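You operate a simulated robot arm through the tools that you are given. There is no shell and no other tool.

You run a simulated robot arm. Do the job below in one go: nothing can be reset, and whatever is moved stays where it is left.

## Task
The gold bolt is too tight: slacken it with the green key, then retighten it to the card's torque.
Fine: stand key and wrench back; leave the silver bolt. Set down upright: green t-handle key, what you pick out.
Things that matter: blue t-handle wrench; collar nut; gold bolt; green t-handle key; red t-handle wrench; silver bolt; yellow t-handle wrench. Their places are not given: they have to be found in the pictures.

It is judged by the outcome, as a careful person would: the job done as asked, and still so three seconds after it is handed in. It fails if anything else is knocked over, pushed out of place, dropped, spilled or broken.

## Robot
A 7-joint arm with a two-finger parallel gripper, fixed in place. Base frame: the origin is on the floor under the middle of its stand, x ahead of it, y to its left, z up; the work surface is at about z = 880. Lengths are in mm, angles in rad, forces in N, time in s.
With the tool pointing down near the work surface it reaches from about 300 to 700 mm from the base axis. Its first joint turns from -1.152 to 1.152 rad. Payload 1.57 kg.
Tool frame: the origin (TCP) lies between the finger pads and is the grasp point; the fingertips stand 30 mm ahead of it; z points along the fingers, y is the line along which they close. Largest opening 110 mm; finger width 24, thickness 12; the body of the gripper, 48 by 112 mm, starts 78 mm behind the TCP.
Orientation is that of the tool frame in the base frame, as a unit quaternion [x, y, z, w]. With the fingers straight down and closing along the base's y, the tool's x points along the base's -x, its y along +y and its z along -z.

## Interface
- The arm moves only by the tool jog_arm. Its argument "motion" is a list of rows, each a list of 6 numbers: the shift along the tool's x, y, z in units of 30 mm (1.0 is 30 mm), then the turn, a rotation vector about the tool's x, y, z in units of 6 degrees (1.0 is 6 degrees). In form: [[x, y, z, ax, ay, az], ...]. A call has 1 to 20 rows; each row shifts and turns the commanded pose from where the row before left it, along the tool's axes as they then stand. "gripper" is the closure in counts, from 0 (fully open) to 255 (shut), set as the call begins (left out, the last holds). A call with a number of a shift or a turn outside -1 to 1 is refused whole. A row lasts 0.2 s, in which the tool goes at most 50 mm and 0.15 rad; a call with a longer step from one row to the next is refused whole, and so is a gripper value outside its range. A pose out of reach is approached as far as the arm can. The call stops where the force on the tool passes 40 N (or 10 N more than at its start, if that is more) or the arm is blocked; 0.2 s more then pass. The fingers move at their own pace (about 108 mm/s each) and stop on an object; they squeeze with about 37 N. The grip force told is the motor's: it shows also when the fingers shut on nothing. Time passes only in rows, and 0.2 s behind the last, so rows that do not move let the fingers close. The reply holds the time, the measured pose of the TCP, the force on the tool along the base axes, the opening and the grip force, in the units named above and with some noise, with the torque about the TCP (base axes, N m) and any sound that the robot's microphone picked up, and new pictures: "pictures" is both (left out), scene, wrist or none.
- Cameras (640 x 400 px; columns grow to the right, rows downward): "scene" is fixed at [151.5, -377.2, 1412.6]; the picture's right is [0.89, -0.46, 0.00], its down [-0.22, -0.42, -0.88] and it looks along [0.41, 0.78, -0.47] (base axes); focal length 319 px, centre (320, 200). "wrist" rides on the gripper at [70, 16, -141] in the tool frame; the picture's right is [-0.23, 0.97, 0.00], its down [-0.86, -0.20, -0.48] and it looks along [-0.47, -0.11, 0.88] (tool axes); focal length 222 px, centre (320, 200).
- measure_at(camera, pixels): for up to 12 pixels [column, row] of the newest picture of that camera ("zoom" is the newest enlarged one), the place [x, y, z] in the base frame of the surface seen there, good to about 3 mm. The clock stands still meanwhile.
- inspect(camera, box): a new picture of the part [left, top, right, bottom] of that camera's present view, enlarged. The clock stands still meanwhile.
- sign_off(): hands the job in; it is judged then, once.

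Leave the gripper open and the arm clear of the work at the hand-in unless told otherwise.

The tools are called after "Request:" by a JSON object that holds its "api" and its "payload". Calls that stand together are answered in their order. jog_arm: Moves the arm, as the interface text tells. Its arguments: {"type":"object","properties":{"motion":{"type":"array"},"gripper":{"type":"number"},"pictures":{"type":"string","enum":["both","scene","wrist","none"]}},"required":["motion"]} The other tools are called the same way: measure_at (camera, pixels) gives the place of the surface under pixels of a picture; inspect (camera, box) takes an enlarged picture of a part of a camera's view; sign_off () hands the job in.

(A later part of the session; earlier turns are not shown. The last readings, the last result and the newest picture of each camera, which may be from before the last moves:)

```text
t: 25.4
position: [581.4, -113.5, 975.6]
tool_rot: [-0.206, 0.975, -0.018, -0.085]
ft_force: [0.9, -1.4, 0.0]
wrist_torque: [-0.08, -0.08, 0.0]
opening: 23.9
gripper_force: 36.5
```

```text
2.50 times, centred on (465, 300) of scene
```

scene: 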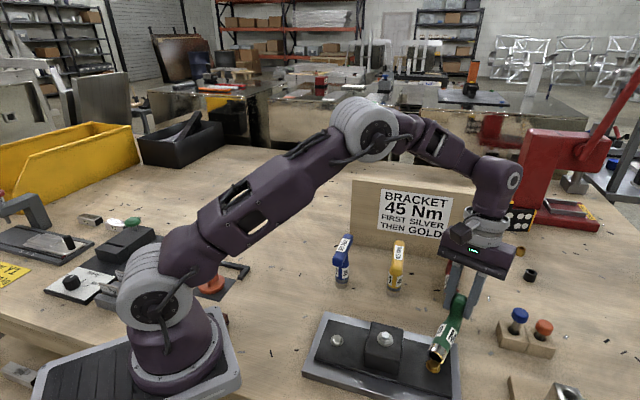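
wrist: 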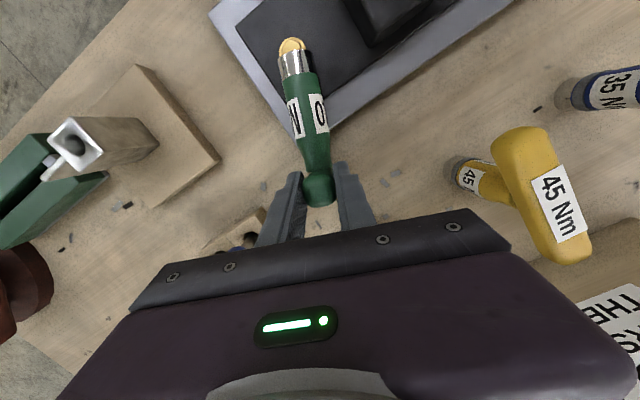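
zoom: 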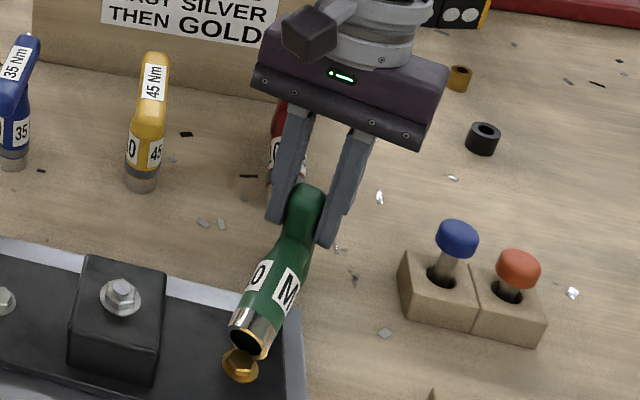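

Gripped at 23.9 mm. I'll lift very slowly by 20 mm and check for droop or slip.

Request:
{"api": "jog_arm", "payload": {"motion": [[0.015, 0, -0.08, 0, 0, 0], [0.029, 0, -0.164, 0, 0, 0], [0.029, 0, -0.164, 0, 0, 0], [0.029, 0, -0.164, 0, 0, 0], [0.015, 0, -0.08, 0, 0, 0], [0, 0, 0, 0, 0, 0]]}}

Request:
{"api": "inspect", "payload": {"camera": "scene", "box": [410, 220, 520, 380]}}

```text
t: 26.8
position: [581.0, -113.8, 995.1]
tool_rot: [-0.208, 0.974, -0.018, -0.085]
ft_force: [1.0, 0.5, -2.3]
wrist_torque: [0.06, -0.03, 0.01]
opening: 23.8
gripper_force: 36.2
```

scene: 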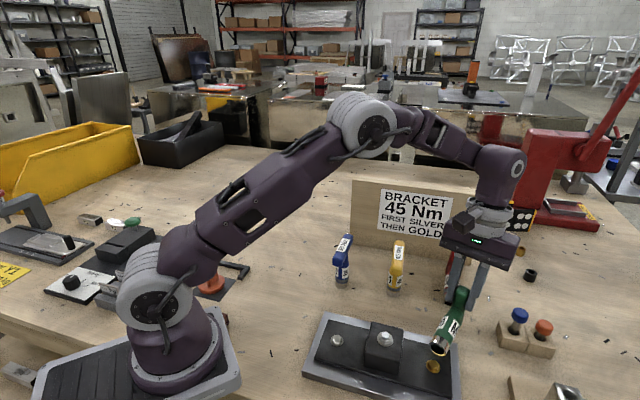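
wrist: 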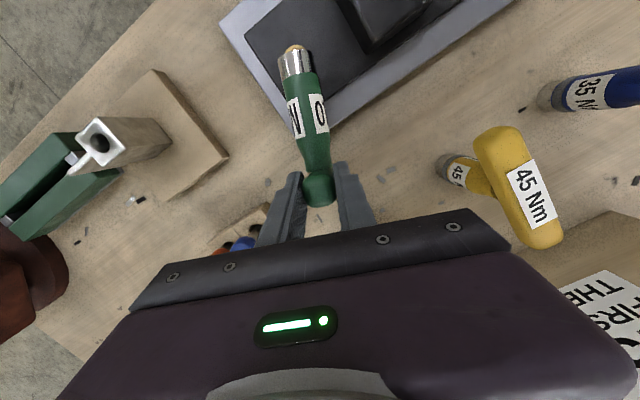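

```text
2.50 times, centred on (465, 300) of scene
```

zoom: 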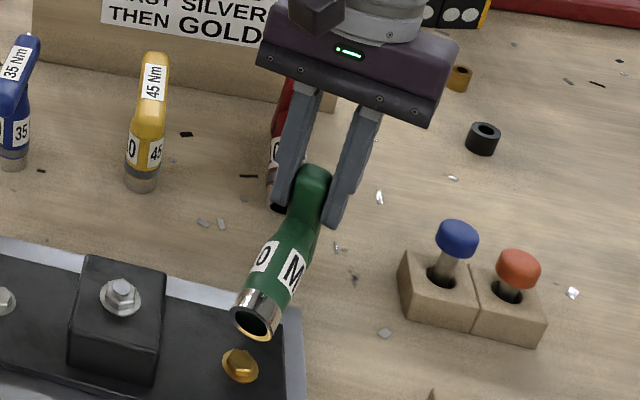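

The key came up with no droop. Next I'll raise it 100 mm more, then begin turning it upright about the fingers' closing axis, slowly, in two stages.

Request:
{"api": "jog_arm", "payload": {"motion": [[0.07, 0, -0.41, 0, 0, 0], [0.1, 0, -0.57, 0, 0, 0], [0.1, 0, -0.57, 0, 0, 0], [0.1, 0, -0.57, 0, 0, 0], [0.1, 0, -0.57, 0, 0, 0], [0.1, 0, -0.57, 0, 0, 0], [0, 0, 0, 0, -0.4, 0], [0, 0, 0, 0, -0.6, 0], [0, 0, 0, 0, -0.6, 0], [0, 0, 0, 0, -0.6, 0], [0, 0, 0, 0, -0.6, 0], [0, 0, 0, 0, -0.6, 0], [0, 0, 0, 0, -0.6, 0], [0, 0, 0, 0, -0.6, 0], [0, 0, 0, 0, -0.4, 0], [0, 0, 0, 0, 0, 0]]}}

```text
t: 30.2
position: [582.9, -114.2, 1095.8]
tool_rot: [-0.205, 0.963, 0.036, 0.169]
ft_force: [-0.1, -0.1, -4.1]
wrist_torque: [-0.01, 0.0, -0.03]
opening: 23.7
gripper_force: 36.2
```

scene: 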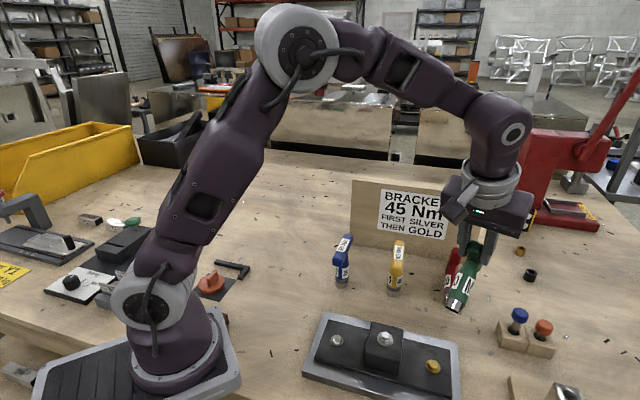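
wrist: 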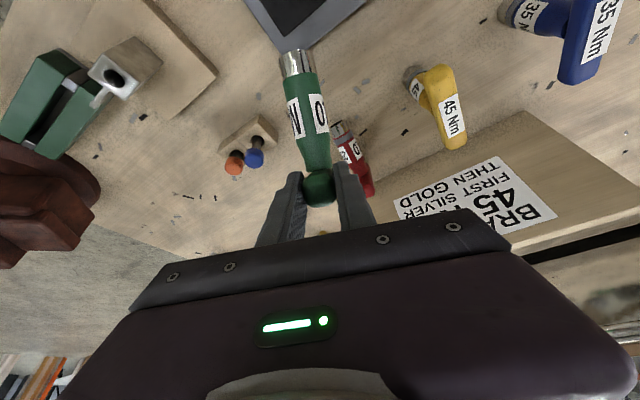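

The key holds firm at a 20° tilt. I'll turn the other 52°.

Request:
{"api": "jog_arm", "payload": {"motion": [[0, 0, 0, 0, -0.4, 0], [0, 0, 0, 0, -0.65, 0], [0, 0, 0, 0, -0.65, 0], [0, 0, 0, 0, -0.65, 0], [0, 0, 0, 0, -0.65, 0], [0, 0, 0, 0, -0.65, 0], [0, 0, 0, 0, -0.65, 0], [0, 0, 0, 0, -0.65, 0], [0, 0, 0, 0, -0.65, 0], [0, 0, 0, 0, -0.65, 0], [0, 0, 0, 0, -0.65, 0], [0, 0, 0, 0, -0.65, 0], [0, 0, 0, 0, -0.65, 0], [0, 0, 0, 0, -0.47, 0], [0, 0, 0, 0, 0, 0]]}}

Request:
{"api": "inspect", "payload": {"camera": "scene", "box": [410, 190, 540, 340]}}

```text
t: 33.4
position: [582.1, -113.7, 1095.7]
tool_rot: [-0.167, 0.792, 0.121, 0.575]
ft_force: [-0.2, -0.1, -2.9]
wrist_torque: [-0.05, 0.09, -0.01]
opening: 23.8
gripper_force: 35.9
```

scene: 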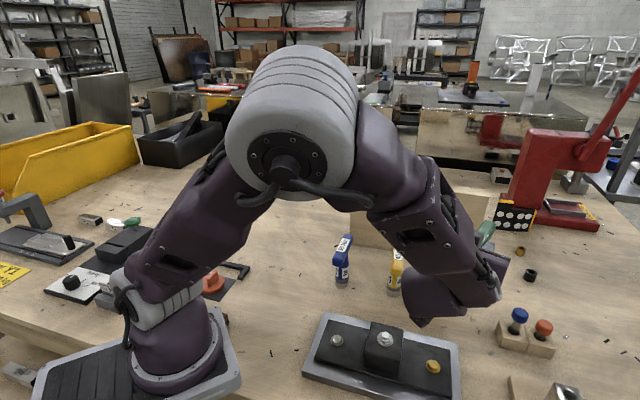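
wrist: 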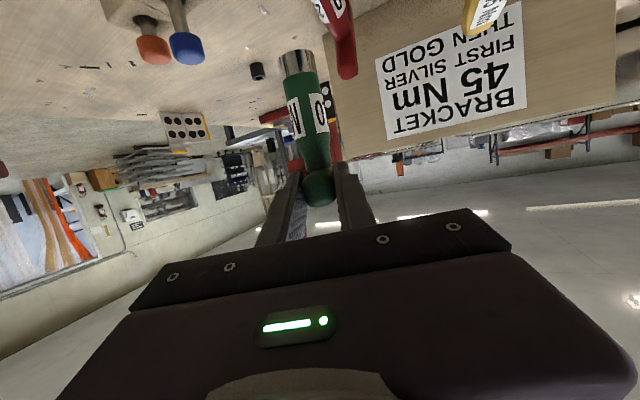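

```text
2.67 times, centred on (475, 265) of scene
```

zoom: 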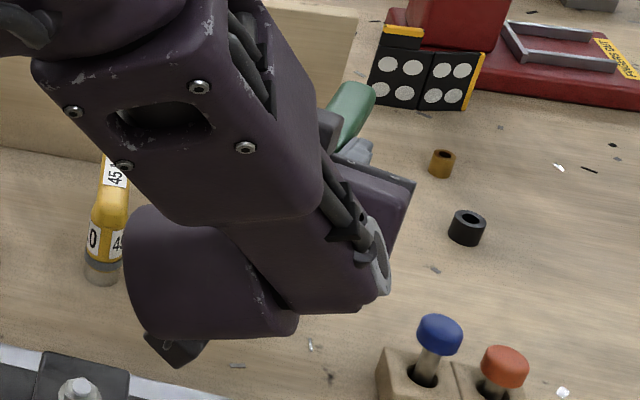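

The key now hangs with its stem about vertical (seen in the wrist view), with the arm behind it. Before lowering I'll check how low the wrist parts hang.

Request:
{"api": "measure_at", "payload": {"camera": "scene", "pixels": [[420, 321], [424, 318], [410, 300], [430, 312], [450, 312], [470, 312], [485, 305], [415, 312], [440, 316], [495, 300], [478, 306], [460, 312]]}}

Request:
{"api": "measure_at", "payload": {"camera": "wrist", "pixels": [[298, 62], [302, 90], [309, 120], [315, 150], [318, 185], [345, 70], [330, 15], [480, 10], [258, 70], [340, 40]]}}

Request:
{"api": "inspect", "payload": {"camera": "wrist", "box": [240, 30, 400, 240]}}

```text
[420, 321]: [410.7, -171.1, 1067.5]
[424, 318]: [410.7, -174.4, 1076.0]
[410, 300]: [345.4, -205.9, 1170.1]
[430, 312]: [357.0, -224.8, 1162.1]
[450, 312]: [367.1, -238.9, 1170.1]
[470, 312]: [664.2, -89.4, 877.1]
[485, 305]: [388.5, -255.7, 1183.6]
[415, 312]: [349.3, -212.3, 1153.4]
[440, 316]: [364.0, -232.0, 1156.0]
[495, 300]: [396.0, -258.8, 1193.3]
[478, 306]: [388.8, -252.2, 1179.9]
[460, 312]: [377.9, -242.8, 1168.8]
```

```text
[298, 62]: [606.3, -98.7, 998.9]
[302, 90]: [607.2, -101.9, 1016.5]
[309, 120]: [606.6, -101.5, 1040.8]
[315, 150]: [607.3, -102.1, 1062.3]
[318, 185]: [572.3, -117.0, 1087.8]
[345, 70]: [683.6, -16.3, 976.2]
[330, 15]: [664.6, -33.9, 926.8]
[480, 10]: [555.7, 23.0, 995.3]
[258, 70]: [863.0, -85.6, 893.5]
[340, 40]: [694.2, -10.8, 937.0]
```

```text
1.90 times, centred on (320, 135) of wrist
```

zoom: 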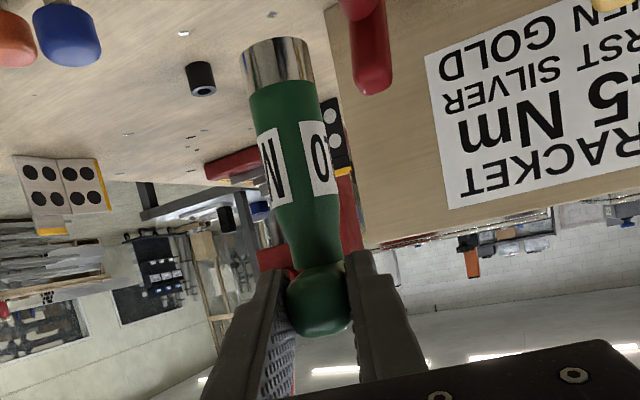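

The stem's face reads x≈606–607 from z=999 to 1062, so it is vertical within a degree or two. The wrist parts will stay clear of the bracket. I'll back off 30 mm and lower 98 mm to just over the free table at about (593, −107).

Request:
{"api": "jog_arm", "payload": {"motion": [[0.155, 0, -0.475, 0, 0, 0], [0.155, 0, -0.475, 0, 0, 0], [0.5, 0, 0.163, 0, 0, 0], [0.65, 0, 0.211, 0, 0, 0], [0.65, 0, 0.211, 0, 0, 0], [0.65, 0, 0.211, 0, 0, 0], [0.4, 0, 0.13, 0, 0, 0], [0.25, 0, 0.081, 0, 0, 0], [0, 0, 0, 0, 0, 0]]}}

Request:
{"api": "measure_at", "payload": {"camera": "wrist", "pixels": [[294, 50], [298, 62], [302, 90], [306, 105], [309, 120], [315, 150], [318, 180], [322, 195], [290, 62], [308, 62]]}}

Request:
{"api": "inspect", "payload": {"camera": "wrist", "box": [240, 0, 400, 210]}}

```text
t: 35.4
position: [553.5, -125.9, 996.1]
tool_rot: [-0.168, 0.792, 0.122, 0.574]
ft_force: [0.0, -0.3, -2.6]
wrist_torque: [-0.07, 0.15, 0.0]
opening: 23.8
gripper_force: 36.1
```

scene: 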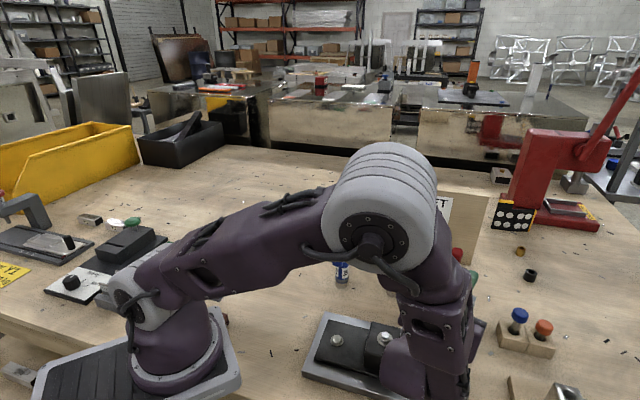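
wrist: 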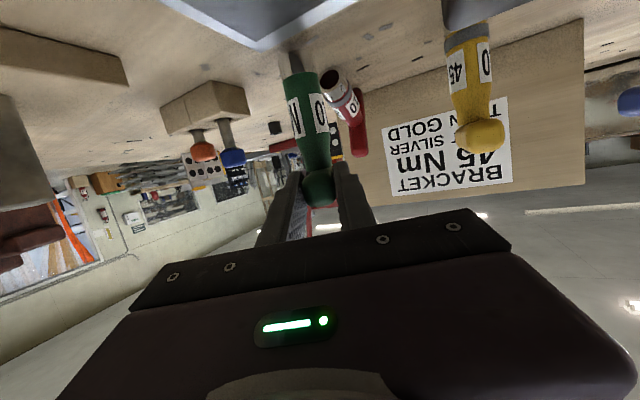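

```text
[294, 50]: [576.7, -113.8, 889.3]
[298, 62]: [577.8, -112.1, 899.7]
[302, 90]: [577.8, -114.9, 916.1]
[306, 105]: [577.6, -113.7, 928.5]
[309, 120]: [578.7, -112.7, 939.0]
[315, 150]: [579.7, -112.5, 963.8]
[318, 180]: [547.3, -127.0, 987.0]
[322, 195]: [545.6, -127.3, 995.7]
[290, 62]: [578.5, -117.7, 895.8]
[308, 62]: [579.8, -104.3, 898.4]
```

```text
1.90 times, centred on (320, 105) of wrist
```

zoom: 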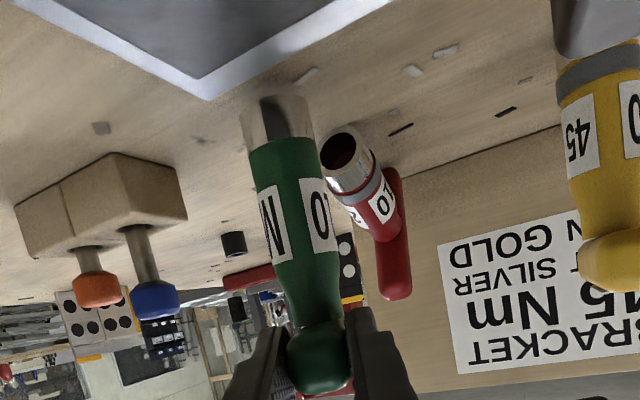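

The stem stays vertical (x 577–579 over 50 mm). It is about 10 mm above the table; I'll lower in small steps and watch the force.

Request:
{"api": "jog_arm", "payload": {"motion": [[0.095, 0, 0.031, 0, 0, 0], [0.095, 0, 0.031, 0, 0, 0], [0, 0, 0, 0, 0, 0]], "pictures": "none"}}

Request:
{"api": "jog_arm", "payload": {"motion": [[0.032, 0, 0.01, 0, 0, 0], [0.032, 0, 0.01, 0, 0, 0], [0, 0, 0, 0, 0, 0]], "pictures": "wrist"}}

```text
t: 36.2
position: [554.5, -126.4, 990.3]
tool_rot: [-0.169, 0.791, 0.123, 0.575]
ft_force: [-0.4, -0.1, -2.4]
wrist_torque: [-0.1, 0.13, 0.01]
opening: 23.9
gripper_force: 36.0
```

```text
t: 37.0
position: [553.7, -125.9, 989.4]
tool_rot: [-0.167, 0.792, 0.121, 0.575]
ft_force: [-0.1, -0.4, -3.1]
wrist_torque: [-0.05, 0.11, -0.01]
opening: 23.7
gripper_force: 36.1
```

wrist: 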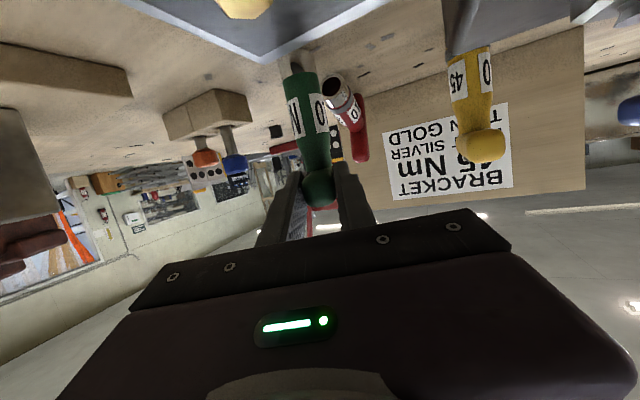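

Not touching yet (force still the weight). Continue down in 1 mm steps.

Request:
{"api": "jog_arm", "payload": {"motion": [[0.032, 0, 0.01, 0, 0, 0], [0.032, 0, 0.01, 0, 0, 0], [0, 0, 0, 0, 0, 0]], "pictures": "none"}}

Request:
{"api": "jog_arm", "payload": {"motion": [[0.032, 0, 0.01, 0, 0, 0], [0, 0, 0, 0, 0, 0]], "pictures": "none"}}

Request:
{"api": "jog_arm", "payload": {"motion": [[0.032, 0, 0.01, 0, 0, 0], [0, 0, 0, 0, 0, 0]], "pictures": "none"}}

```text
t: 37.8
position: [554.6, -126.0, 986.2]
tool_rot: [-0.168, 0.792, 0.122, 0.575]
ft_force: [0.8, -0.2, -3.3]
wrist_torque: [-0.04, 0.15, 0.01]
opening: 24.0
gripper_force: 35.9
```

```text
t: 38.4
position: [554.4, -125.7, 987.3]
tool_rot: [-0.169, 0.791, 0.123, 0.576]
ft_force: [-2.7, -1.1, 6.8]
wrist_torque: [-0.02, -0.06, -0.01]
opening: 23.8
gripper_force: 36.4
```

```text
t: 39.0
position: [555.0, -126.5, 986.1]
tool_rot: [-0.168, 0.79, 0.122, 0.577]
ft_force: [-6.8, -4.3, 23.5]
wrist_torque: [0.19, -0.42, 0.02]
opening: 24.1
gripper_force: 36.3
```

The base touches the table (+23 N). I'll ease up 1 mm to lighten contact and look before releasing.

Request:
{"api": "jog_arm", "payload": {"motion": [[-0.03, 0, -0.01, 0, 0, 0], [0, 0, 0, 0, 0, 0]]}}

Request:
{"api": "measure_at", "payload": {"camera": "wrist", "pixels": [[298, 62], [302, 80], [304, 92], [306, 105], [309, 120], [296, 74], [309, 74], [304, 74], [306, 110], [303, 86]]}}

Request:
{"api": "inspect", "payload": {"camera": "wrist", "box": [250, 30, 390, 220]}}

```text
t: 39.6
position: [554.1, -126.5, 986.0]
tool_rot: [-0.168, 0.791, 0.122, 0.576]
ft_force: [1.3, -1.8, 17.0]
wrist_torque: [0.33, -0.98, -0.08]
opening: 23.8
gripper_force: 35.9
```

scene: 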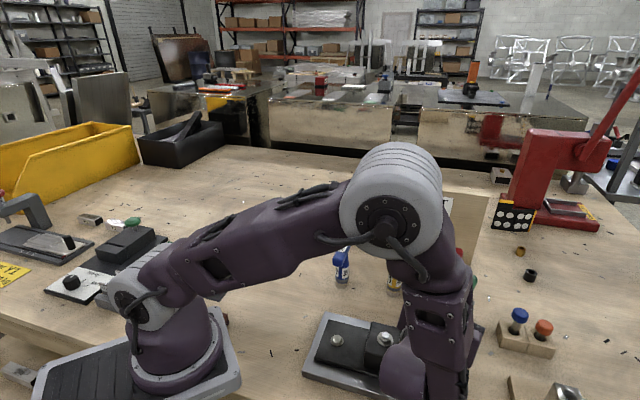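
wrist: 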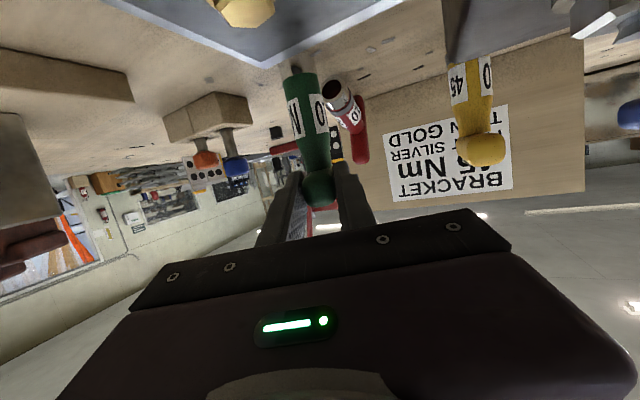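

```text
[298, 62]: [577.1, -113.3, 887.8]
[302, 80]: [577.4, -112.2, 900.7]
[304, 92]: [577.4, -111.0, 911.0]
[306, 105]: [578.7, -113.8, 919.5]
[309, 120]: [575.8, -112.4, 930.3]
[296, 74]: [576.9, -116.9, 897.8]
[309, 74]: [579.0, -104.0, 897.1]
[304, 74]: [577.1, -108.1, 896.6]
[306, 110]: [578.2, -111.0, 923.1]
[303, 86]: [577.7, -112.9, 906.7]
```

```text
2.11 times, centred on (320, 125) of wrist
```

zoom: 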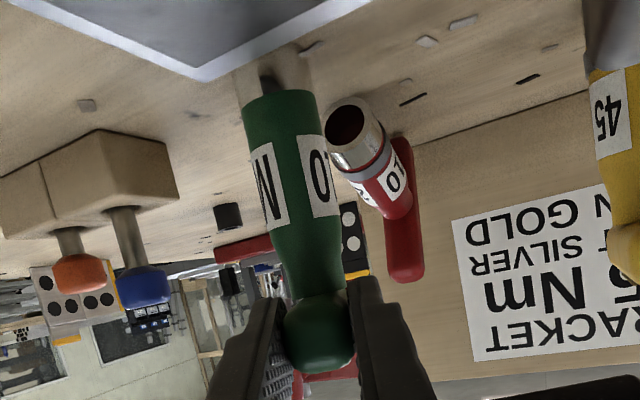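

Still 17 N of push. I'll ease up one more millimetre.

Request:
{"api": "jog_arm", "payload": {"motion": [[-0.024, 0, -0.008, 0, 0, 0], [0, 0, 0, 0, 0, 0]], "pictures": "none"}}

```text
t: 40.2
position: [553.6, -126.1, 986.2]
tool_rot: [-0.168, 0.792, 0.122, 0.575]
ft_force: [3.9, -0.6, 7.5]
wrist_torque: [0.15, -0.79, -0.11]
opening: 23.9
gripper_force: 36.0
```

Contact is light now (7.5 N). I'll release by opening a little to about 35 mm, then wait.

Request:
{"api": "jog_arm", "payload": {"motion": [[0, 0, 0, 0, 0, 0], [0, 0, 0, 0, 0, 0], [0, 0, 0, 0, 0, 0]], "gripper": 165}}

Request:
{"api": "inspect", "payload": {"camera": "wrist", "box": [250, 30, 390, 220]}}

```text
t: 41.0
position: [554.5, -124.5, 986.8]
tool_rot: [-0.167, 0.791, 0.122, 0.575]
ft_force: [1.0, -0.5, -0.2]
wrist_torque: [-0.02, 0.03, -0.03]
opening: 38.4
gripper_force: 0.0
```

scene: 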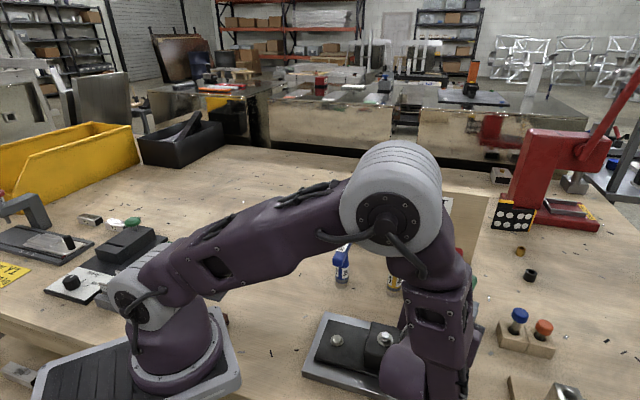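
wrist: 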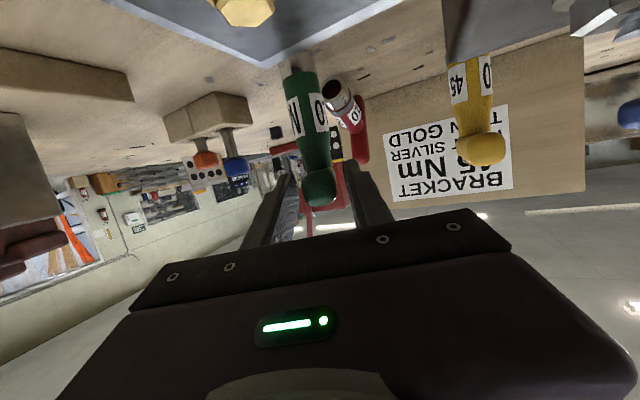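

```text
2.11 times, centred on (320, 125) of wrist
```

zoom: 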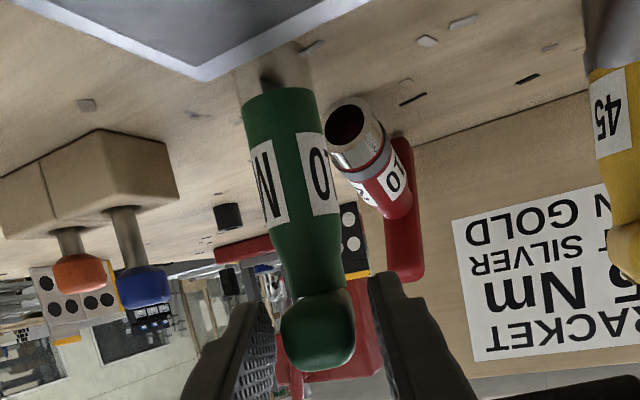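

The green key stands free and upright. I'll back straight out along the fingers, then rise.

Request:
{"api": "jog_arm", "payload": {"motion": [[0, 0, -0.3, 0, 0, 0], [0, 0, -0.6, 0, 0, 0], [0, 0, -0.8, 0, 0, 0], [0, 0, -0.8, 0, 0, 0], [-0.7, 0, -0.23, 0, 0, 0], [-0.9, 0, -0.3, 0, 0, 0], [-0.9, 0, -0.3, 0, 0, 0], [-0.9, 0, -0.3, 0, 0, 0], [-0.9, 0, -0.3, 0, 0, 0], [0, 0, 0, 0, 0, 0]]}}

```text
t: 43.2
position: [489.2, -154.9, 1144.8]
tool_rot: [-0.168, 0.791, 0.122, 0.575]
ft_force: [0.7, 0.0, -0.5]
wrist_torque: [-0.02, -0.01, -0.05]
opening: 38.9
gripper_force: 0.1
```

scene: 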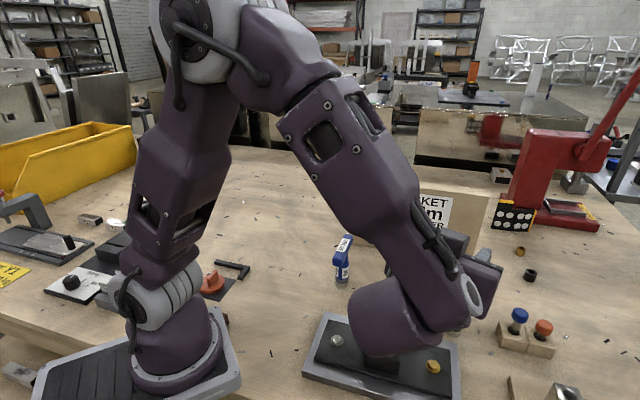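
wrist: 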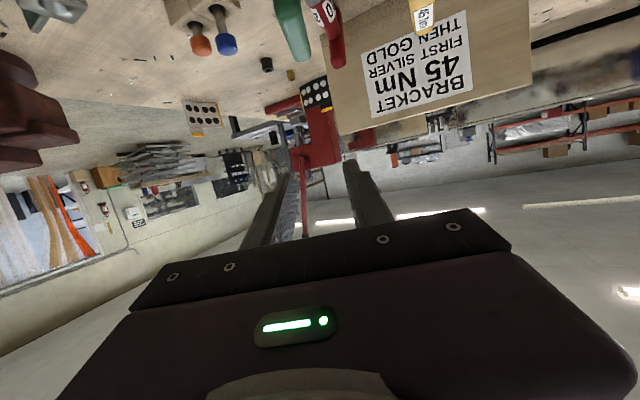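

Clear of the key. I'll bring the tool back to vertical here.

Request:
{"api": "jog_arm", "payload": {"motion": [[0, 0, 0, 0, 0.9, 0], [0, 0, 0, 0, 0.9, 0], [0, 0, 0, 0, 0.9, 0], [0, 0, 0, 0, 0.9, 0], [0, 0, 0, 0, 0.9, 0], [0, 0, 0, 0, 0.9, 0], [0, 0, 0, 0, 0.9, 0], [0, 0, 0, 0, 0.9, 0], [0, 0, 0, 0, 0.9, 0], [0, 0, 0, 0, 0.9, 0], [0, 0, 0, 0, 0.9, 0], [0, 0, 0, 0, 0.9, 0], [0, 0, 0, 0, 0.9, 0], [0, 0, 0, 0, 0.3, 0], [0, 0, 0, 0, 0, 0]], "gripper": 100}}

Request:
{"api": "inspect", "payload": {"camera": "scene", "box": [410, 220, 530, 380]}}

```text
t: 46.4
position: [488.6, -155.3, 1146.2]
tool_rot: [-0.207, 0.978, 0.0, 0.001]
ft_force: [0.7, -0.8, 0.1]
wrist_torque: [-0.03, 0.0, 0.0]
opening: 66.9
gripper_force: 0.0
```

scene: 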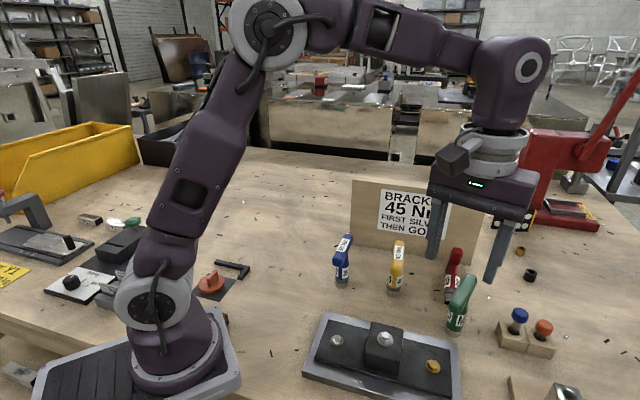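
wrist: 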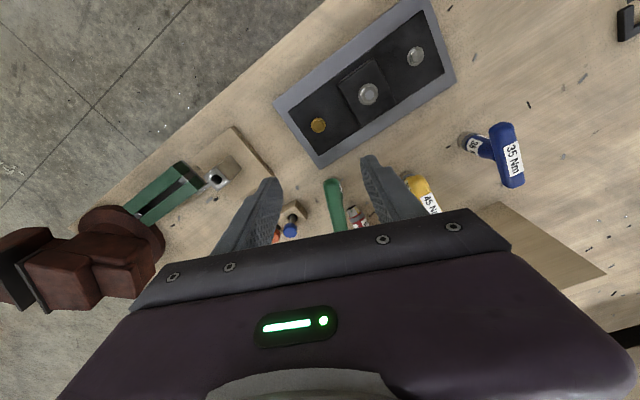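

```text
2.50 times, centred on (470, 300) of scene
```

zoom: 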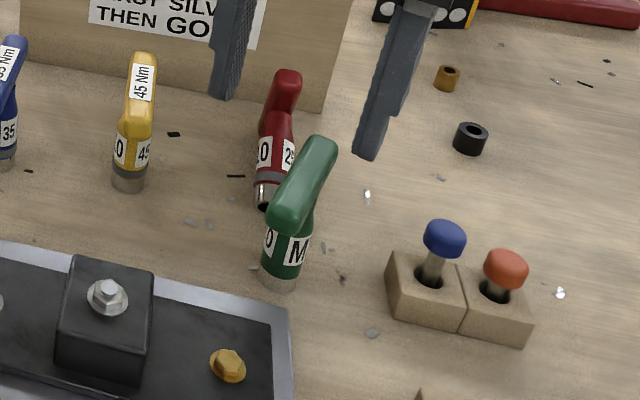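

The green key is upright at scene (462,300). I'll measure its handle ends for the top grasp.

Request:
{"api": "measure_at", "payload": {"camera": "zoom", "pixels": [[320, 145], [306, 175], [290, 205], [280, 220], [325, 160], [285, 195], [280, 285], [282, 240], [300, 190], [312, 160], [270, 215], [330, 142]]}}

```text
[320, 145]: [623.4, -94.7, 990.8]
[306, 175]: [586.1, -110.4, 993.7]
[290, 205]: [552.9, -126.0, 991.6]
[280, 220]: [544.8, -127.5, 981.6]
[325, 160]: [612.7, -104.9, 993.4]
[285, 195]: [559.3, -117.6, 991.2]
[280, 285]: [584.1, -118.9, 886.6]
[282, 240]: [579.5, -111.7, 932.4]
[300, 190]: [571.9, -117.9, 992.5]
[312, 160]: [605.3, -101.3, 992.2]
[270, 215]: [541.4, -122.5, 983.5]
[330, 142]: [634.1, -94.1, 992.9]
```

Green handle centre ≈ (590, −109.5), azimuth 24°. I'll hover above it at z≈1085 with the fingers across it.

Request:
{"api": "jog_arm", "payload": {"motion": [[-0.742, 0.004, 0.3, 0, 0, 0], [-0.742, 0.004, 0.4, 0, 0, 0], [-0.742, 0.004, 0.4, 0, 0, 0], [-0.742, 0.004, 0.4, 0, 0, 0], [-0.742, 0.004, 0.4, 0, 0, 0], [0, 0, 0.14, 0, 0, 0], [0, 0, 0, 0, 0, 0]]}}

Request:
{"api": "inspect", "payload": {"camera": "wrist", "box": [250, 80, 410, 220]}}

```text
t: 48.0
position: [589.9, -108.4, 1084.2]
tool_rot: [-0.207, 0.978, 0.0, 0.0]
ft_force: [0.4, -1.1, -0.6]
wrist_torque: [-0.01, 0.01, 0.02]
opening: 67.1
gripper_force: 0.1
```

scene: 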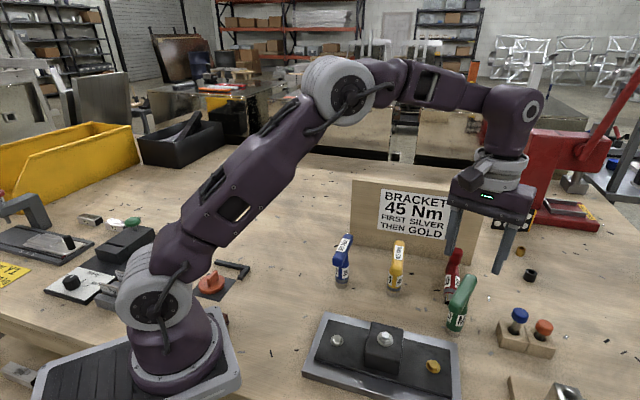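
wrist: 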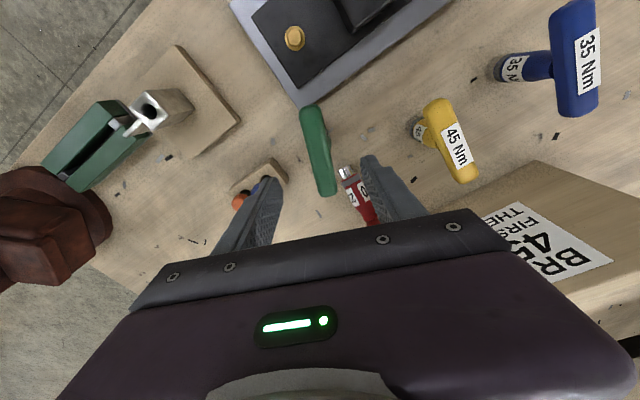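

```text
2.86 times, centred on (330, 150) of wrist
```

zoom: 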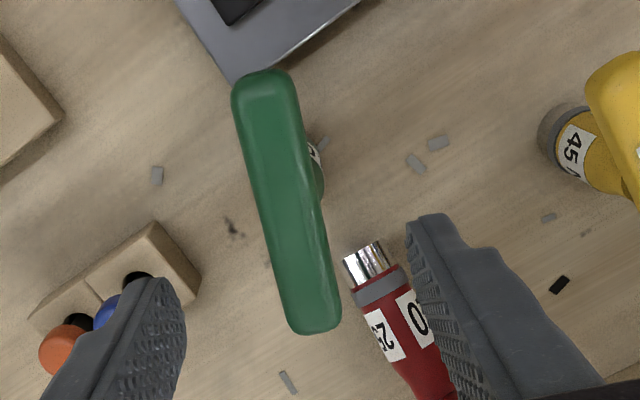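

I'll measure the handle ends from here for centring.

Request:
{"api": "measure_at", "payload": {"camera": "zoom", "pixels": [[265, 78], [312, 322], [288, 200], [268, 200], [308, 200], [275, 130], [300, 270], [250, 140], [295, 140], [275, 270], [326, 265], [288, 190]]}}

```text
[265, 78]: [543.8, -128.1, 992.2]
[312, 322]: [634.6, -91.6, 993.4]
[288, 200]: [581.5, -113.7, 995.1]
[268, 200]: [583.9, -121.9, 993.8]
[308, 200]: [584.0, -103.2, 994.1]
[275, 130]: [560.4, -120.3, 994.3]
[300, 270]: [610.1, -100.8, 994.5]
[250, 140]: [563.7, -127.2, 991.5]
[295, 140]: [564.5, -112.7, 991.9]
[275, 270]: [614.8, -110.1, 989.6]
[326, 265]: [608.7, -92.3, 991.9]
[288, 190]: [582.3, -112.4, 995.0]
```

Handle centre (589.2, −109.9), azimuth 22°. I'll trim by 2° and 1–2 mm, narrow the fingers to 54 mm, and go down to TCP z≈998.

Request:
{"api": "jog_arm", "payload": {"motion": [[0.04, -0.035, 0, 0, 0, 0.33], [0, 0, 0.7, 0, 0, 0], [0, 0, 0.7, 0, 0, 0], [0, 0, 0.6, 0, 0, 0], [0, 0, 0.5, 0, 0, 0], [0, 0, 0.36, 0, 0, 0], [0, 0, 0, 0, 0, 0]], "gripper": 130}}

```text
t: 49.6
position: [589.5, -111.5, 999.0]
tool_rot: [-0.191, 0.982, 0.0, -0.001]
ft_force: [-0.3, 0.7, -0.2]
wrist_torque: [0.02, 0.0, -0.01]
opening: 53.7
gripper_force: 0.0
```

scene: 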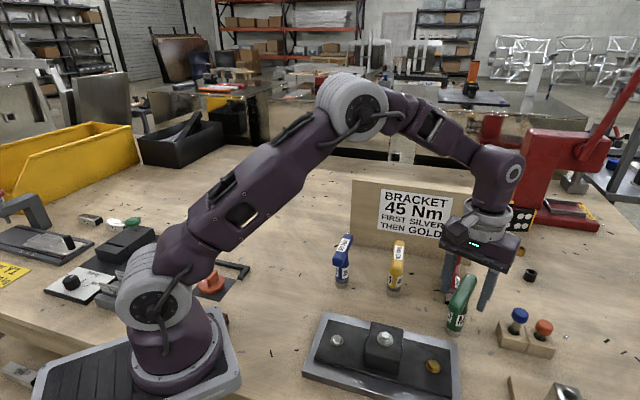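
wrist: 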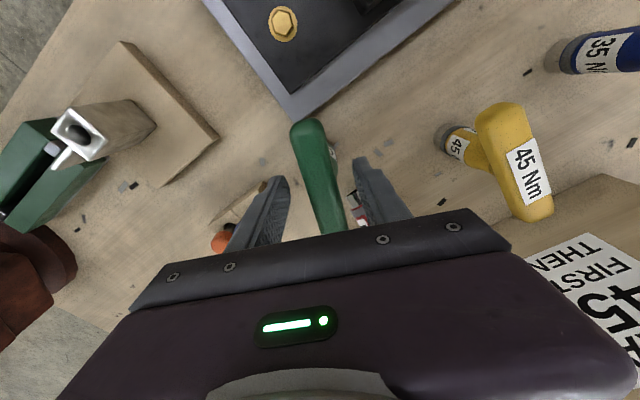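

The handle is between the fingers. Closing.

Request:
{"api": "jog_arm", "payload": {"motion": [[0, 0, 0.03, 0, 0, 0], [0, 0, 0, 0, 0, 0], [0, 0, 0, 0, 0, 0], [0, 0, 0, 0, 0, 0], [0, 0, 0, 0, 0, 0]], "gripper": 255}}

Request:
{"api": "inspect", "payload": {"camera": "wrist", "box": [250, 100, 410, 240]}}

```text
t: 50.8
position: [588.8, -110.4, 997.7]
tool_rot: [-0.191, 0.982, 0.0, 0.001]
ft_force: [-0.4, 2.9, 13.5]
wrist_torque: [0.1, 0.01, 0.02]
opening: 29.0
gripper_force: 37.5
```

scene: 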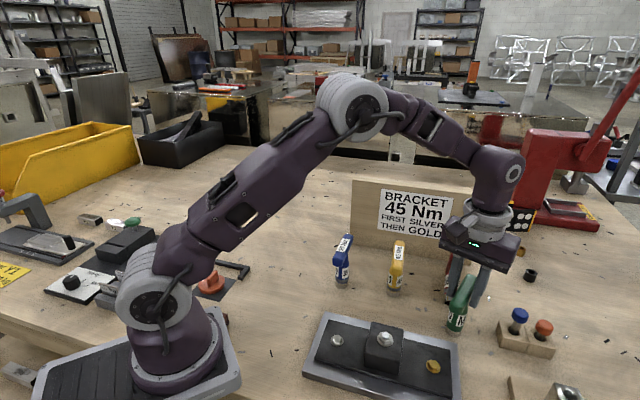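
wrist: 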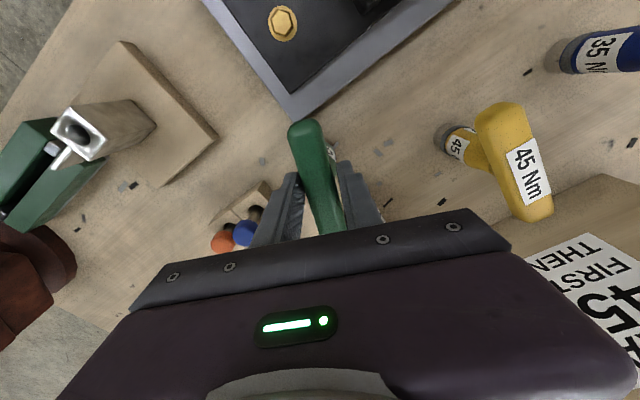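

```text
2.86 times, centred on (330, 170) of wrist
```

zoom: 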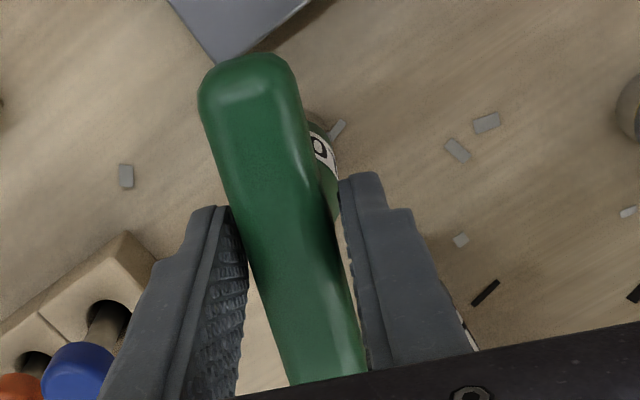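

The fingers caught only the rim of the stem (29 mm, 13 N up-push), not a sound hold, and the first thin hold on the bar is what let go earlier. I'll open, go down another 33 mm so the pads hold the 29 mm stem deeply with the bar captured between the fingers, and close again.

Request:
{"api": "jog_arm", "payload": {"motion": [[0, 0, 0, 0, 0, 0], [0, 0, 0, 0, 0, 0], [0, 0, 0.3, 0, 0, 0], [0, 0, 0.4, 0, 0, 0], [0, 0, 0.4, 0, 0, 0], [0, 0, 0, 0, 0, 0]], "gripper": 130, "pictures": "wrist"}}

Request:
{"api": "jog_arm", "payload": {"motion": [[0, 0, 0, 0, 0, 0], [0, 0, 0, 0, 0, 0], [0, 0, 0, 0, 0, 0], [0, 0, 0, 0, 0, 0], [0, 0, 0, 0, 0, 0]], "gripper": 255}}

Request:
{"api": "inspect", "payload": {"camera": "scene", "box": [410, 200, 530, 350]}}

```text
t: 52.2
position: [588.4, -111.2, 963.5]
tool_rot: [-0.191, 0.982, 0.0, -0.001]
ft_force: [0.9, 0.0, 0.8]
wrist_torque: [0.01, 0.02, 0.0]
opening: 53.9
gripper_force: 0.1
```

wrist: 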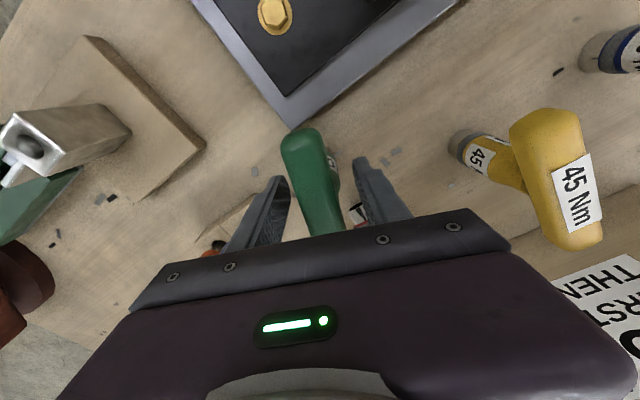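

```text
t: 53.4
position: [589.9, -111.1, 965.7]
tool_rot: [-0.191, 0.982, 0.0, -0.001]
ft_force: [0.9, -1.2, -0.3]
wrist_torque: [-0.12, -0.04, -0.03]
opening: 29.5
gripper_force: 37.0
```

scene: 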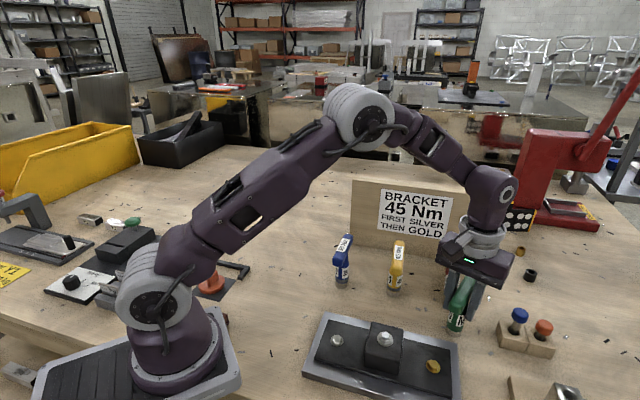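
wrist: 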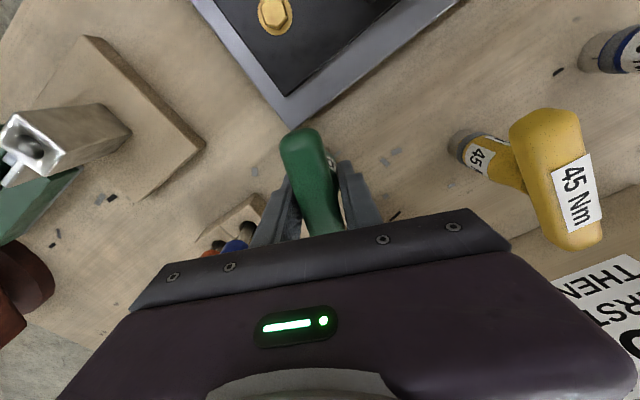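

```text
2.67 times, centred on (470, 275) of scene
```

zoom: 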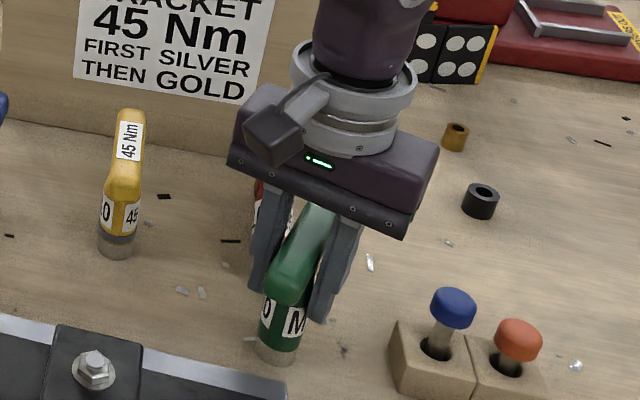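

A deep hold on the stem now (29.5 mm), with the bar captured. I'll lift slowly 55 mm and check.

Request:
{"api": "jog_arm", "payload": {"motion": [[0, 0, -0.15, 0, 0, 0], [0, 0, -0.3, 0, 0, 0], [0, 0, -0.4, 0, 0, 0], [0, 0, -0.5, 0, 0, 0], [0, 0, -0.5, 0, 0, 0], [0, 0, 0, 0, 0, 0], [0, 0, 0, 0, 0, 0]]}}

Request:
{"api": "inspect", "payload": {"camera": "scene", "box": [410, 200, 530, 350]}}

```text
t: 55.0
position: [590.3, -111.4, 1020.0]
tool_rot: [-0.191, 0.982, 0.001, 0.001]
ft_force: [-0.8, -0.6, -4.0]
wrist_torque: [-0.02, 0.0, 0.03]
opening: 29.2
gripper_force: 37.2
```

scene: 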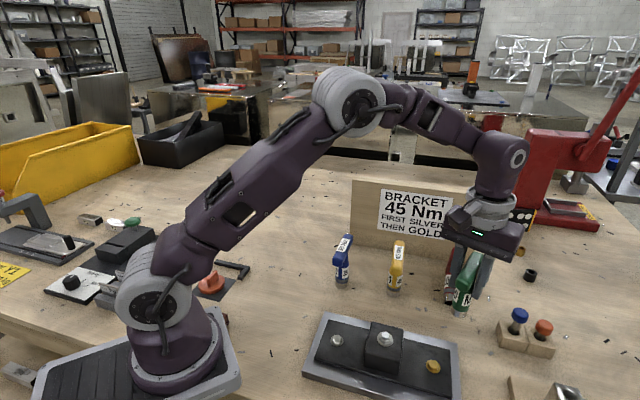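
wrist: 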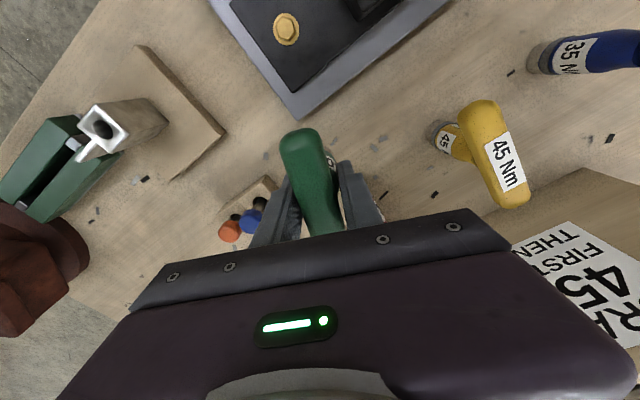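

```text
2.67 times, centred on (470, 275) of scene
```

zoom: 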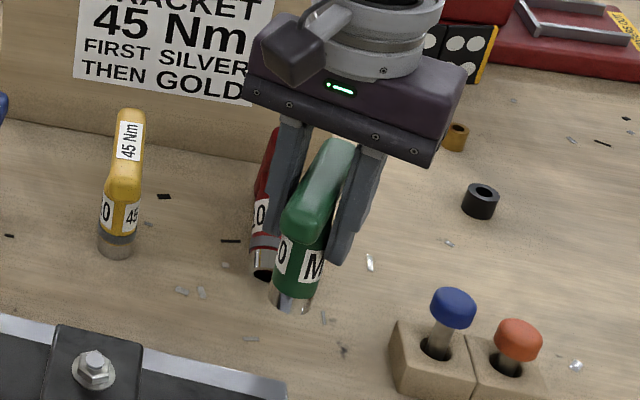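

Holding well. The gold bolt is in clear view at wrist (286,29); I'll re-measure its centre.

Request:
{"api": "inspect", "payload": {"camera": "wrist", "box": [254, 9, 318, 49]}}

Request:
{"api": "measure_at", "payload": {"camera": "wrist", "pixels": [[286, 29], [284, 29], [288, 29], [286, 27], [286, 31], [285, 28], [287, 30], [287, 28], [285, 30], [286, 29], [286, 26], [286, 32]]}}

```text
10.00 times, centred on (286, 29) of wrist
```

zoom: 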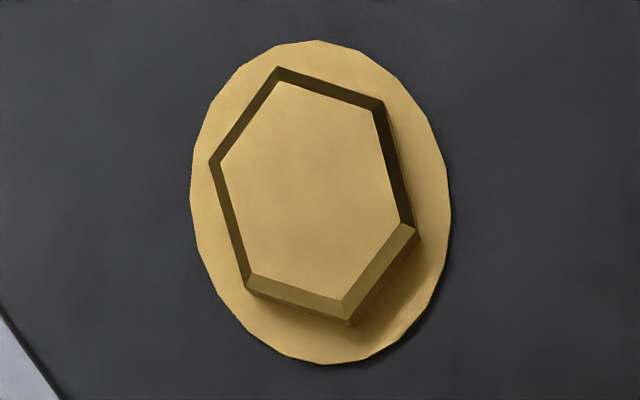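

```text
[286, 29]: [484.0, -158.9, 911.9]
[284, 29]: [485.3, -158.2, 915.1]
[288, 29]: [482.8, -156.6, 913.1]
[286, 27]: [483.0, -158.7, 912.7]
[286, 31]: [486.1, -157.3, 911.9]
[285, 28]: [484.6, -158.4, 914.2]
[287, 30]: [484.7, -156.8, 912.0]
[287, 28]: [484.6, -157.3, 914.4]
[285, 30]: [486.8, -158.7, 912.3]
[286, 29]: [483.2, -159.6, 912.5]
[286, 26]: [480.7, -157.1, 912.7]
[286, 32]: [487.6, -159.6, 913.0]
```

The bolt centre averages (484.0, −158.6). I'll carry the key level there; its foot at z≈935 clears the plate and bolt.

Request:
{"api": "jog_arm", "payload": {"motion": [[0.3, -0.012, 0, 0, 0, 0], [0.5, -0.02, 0, 0, 0, 0], [0.5, -0.02, 0, 0, 0, 0], [0.5, -0.02, 0, 0, 0, 0], [0.5, -0.02, 0, 0, 0, 0], [0.5, -0.02, 0, 0, 0, 0], [0.5, -0.02, 0, 0, 0, 0], [0.35, -0.012, 0, 0, 0, 0], [0.2, -0.006, 0, 0, 0, 0], [0, 0, 0, 0, 0, 0], [0, 0, 0, 0, 0, 0]]}}

Request:
{"api": "inspect", "payload": {"camera": "scene", "box": [370, 250, 490, 400]}}

```text
t: 57.4
position: [484.9, -157.7, 1020.2]
tool_rot: [-0.191, 0.982, 0.0, 0.0]
ft_force: [-0.2, 0.0, -2.4]
wrist_torque: [0.01, 0.0, 0.0]
opening: 29.0
gripper_force: 36.7
```

scene: 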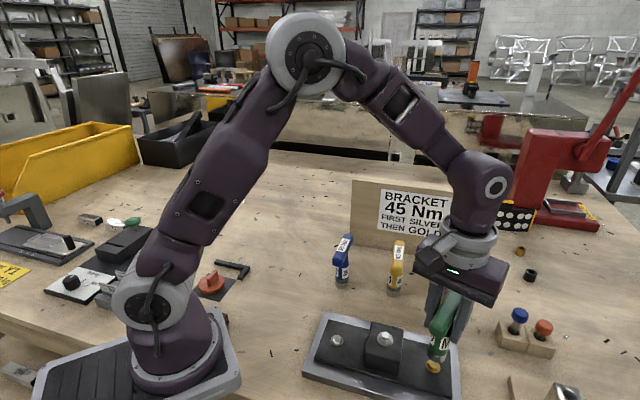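
wrist: 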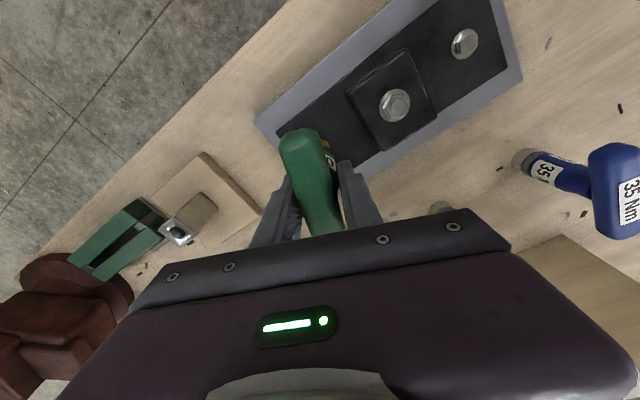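

```text
2.67 times, centred on (430, 325) of scene
```

zoom: 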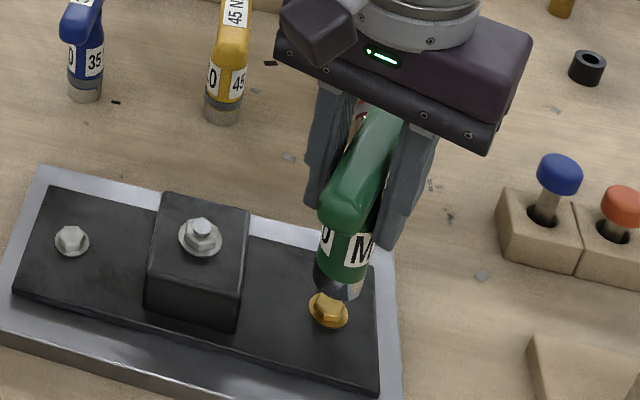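

The socket is in line with the gold bolt (predicted contact at zoom (331,307), bolt at (329,306)). I'll lower 18 mm, then in small steps watching the force.

Request:
{"api": "jog_arm", "payload": {"motion": [[0, 0, 0.2, 0, 0, 0], [0, 0, 0.2, 0, 0, 0], [0, 0, 0.2, 0, 0, 0], [0, 0, 0, 0, 0, 0]]}}

Request:
{"api": "inspect", "payload": {"camera": "scene", "box": [400, 310, 470, 390]}}

```text
t: 58.4
position: [483.9, -158.5, 1001.4]
tool_rot: [-0.191, 0.982, 0.0, 0.0]
ft_force: [-0.2, -0.8, -3.8]
wrist_torque: [-0.01, -0.01, 0.01]
opening: 28.9
gripper_force: 36.4
```

scene: 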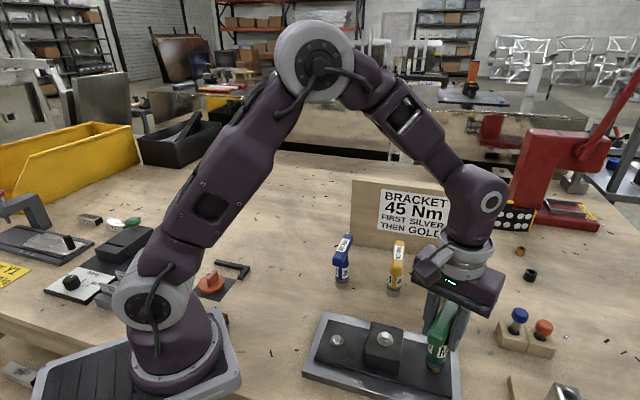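
wrist: 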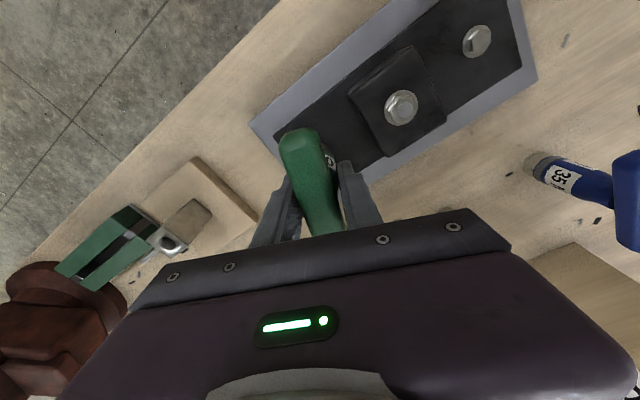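

```text
5.00 times, centred on (435, 350) of scene
```

zoom: 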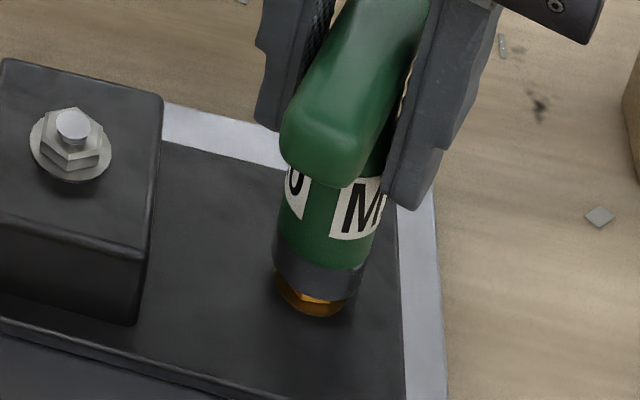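

The socket sits just over the bolt head. Lowering in 1–2 mm steps.

Request:
{"api": "jog_arm", "payload": {"motion": [[0, 0, 0.05, 0, 0, 0], [0, 0, 0.05, 0, 0, 0], [0, 0, 0, 0, 0, 0]], "pictures": "none"}}

Request:
{"api": "jog_arm", "payload": {"motion": [[0, 0, 0.04, 0, 0, 0], [0, 0, 0.04, 0, 0, 0], [0, 0, 0, 0, 0, 0]], "pictures": "none"}}

Request:
{"api": "jog_arm", "payload": {"motion": [[0, 0, 0.04, 0, 0, 0], [0, 0, 0, 0, 0, 0]], "pictures": "none"}}

```text
t: 59.2
position: [483.7, -158.9, 999.2]
tool_rot: [-0.191, 0.982, 0.0, 0.0]
ft_force: [-2.3, -2.6, 1.1]
wrist_torque: [-0.26, 0.29, 0.03]
opening: 29.1
gripper_force: 37.2
```

```text
t: 60.0
position: [483.8, -157.7, 996.1]
tool_rot: [-0.19, 0.982, 0.0, 0.0]
ft_force: [-6.5, -4.5, 6.2]
wrist_torque: [-0.48, 0.55, -0.01]
opening: 29.2
gripper_force: 37.0
```

```text
t: 60.6
position: [485.0, -159.8, 995.5]
tool_rot: [-0.191, 0.982, 0.0, 0.0]
ft_force: [-4.7, -1.2, -3.0]
wrist_torque: [-0.25, 0.37, -0.07]
opening: 29.2
gripper_force: 36.7
```

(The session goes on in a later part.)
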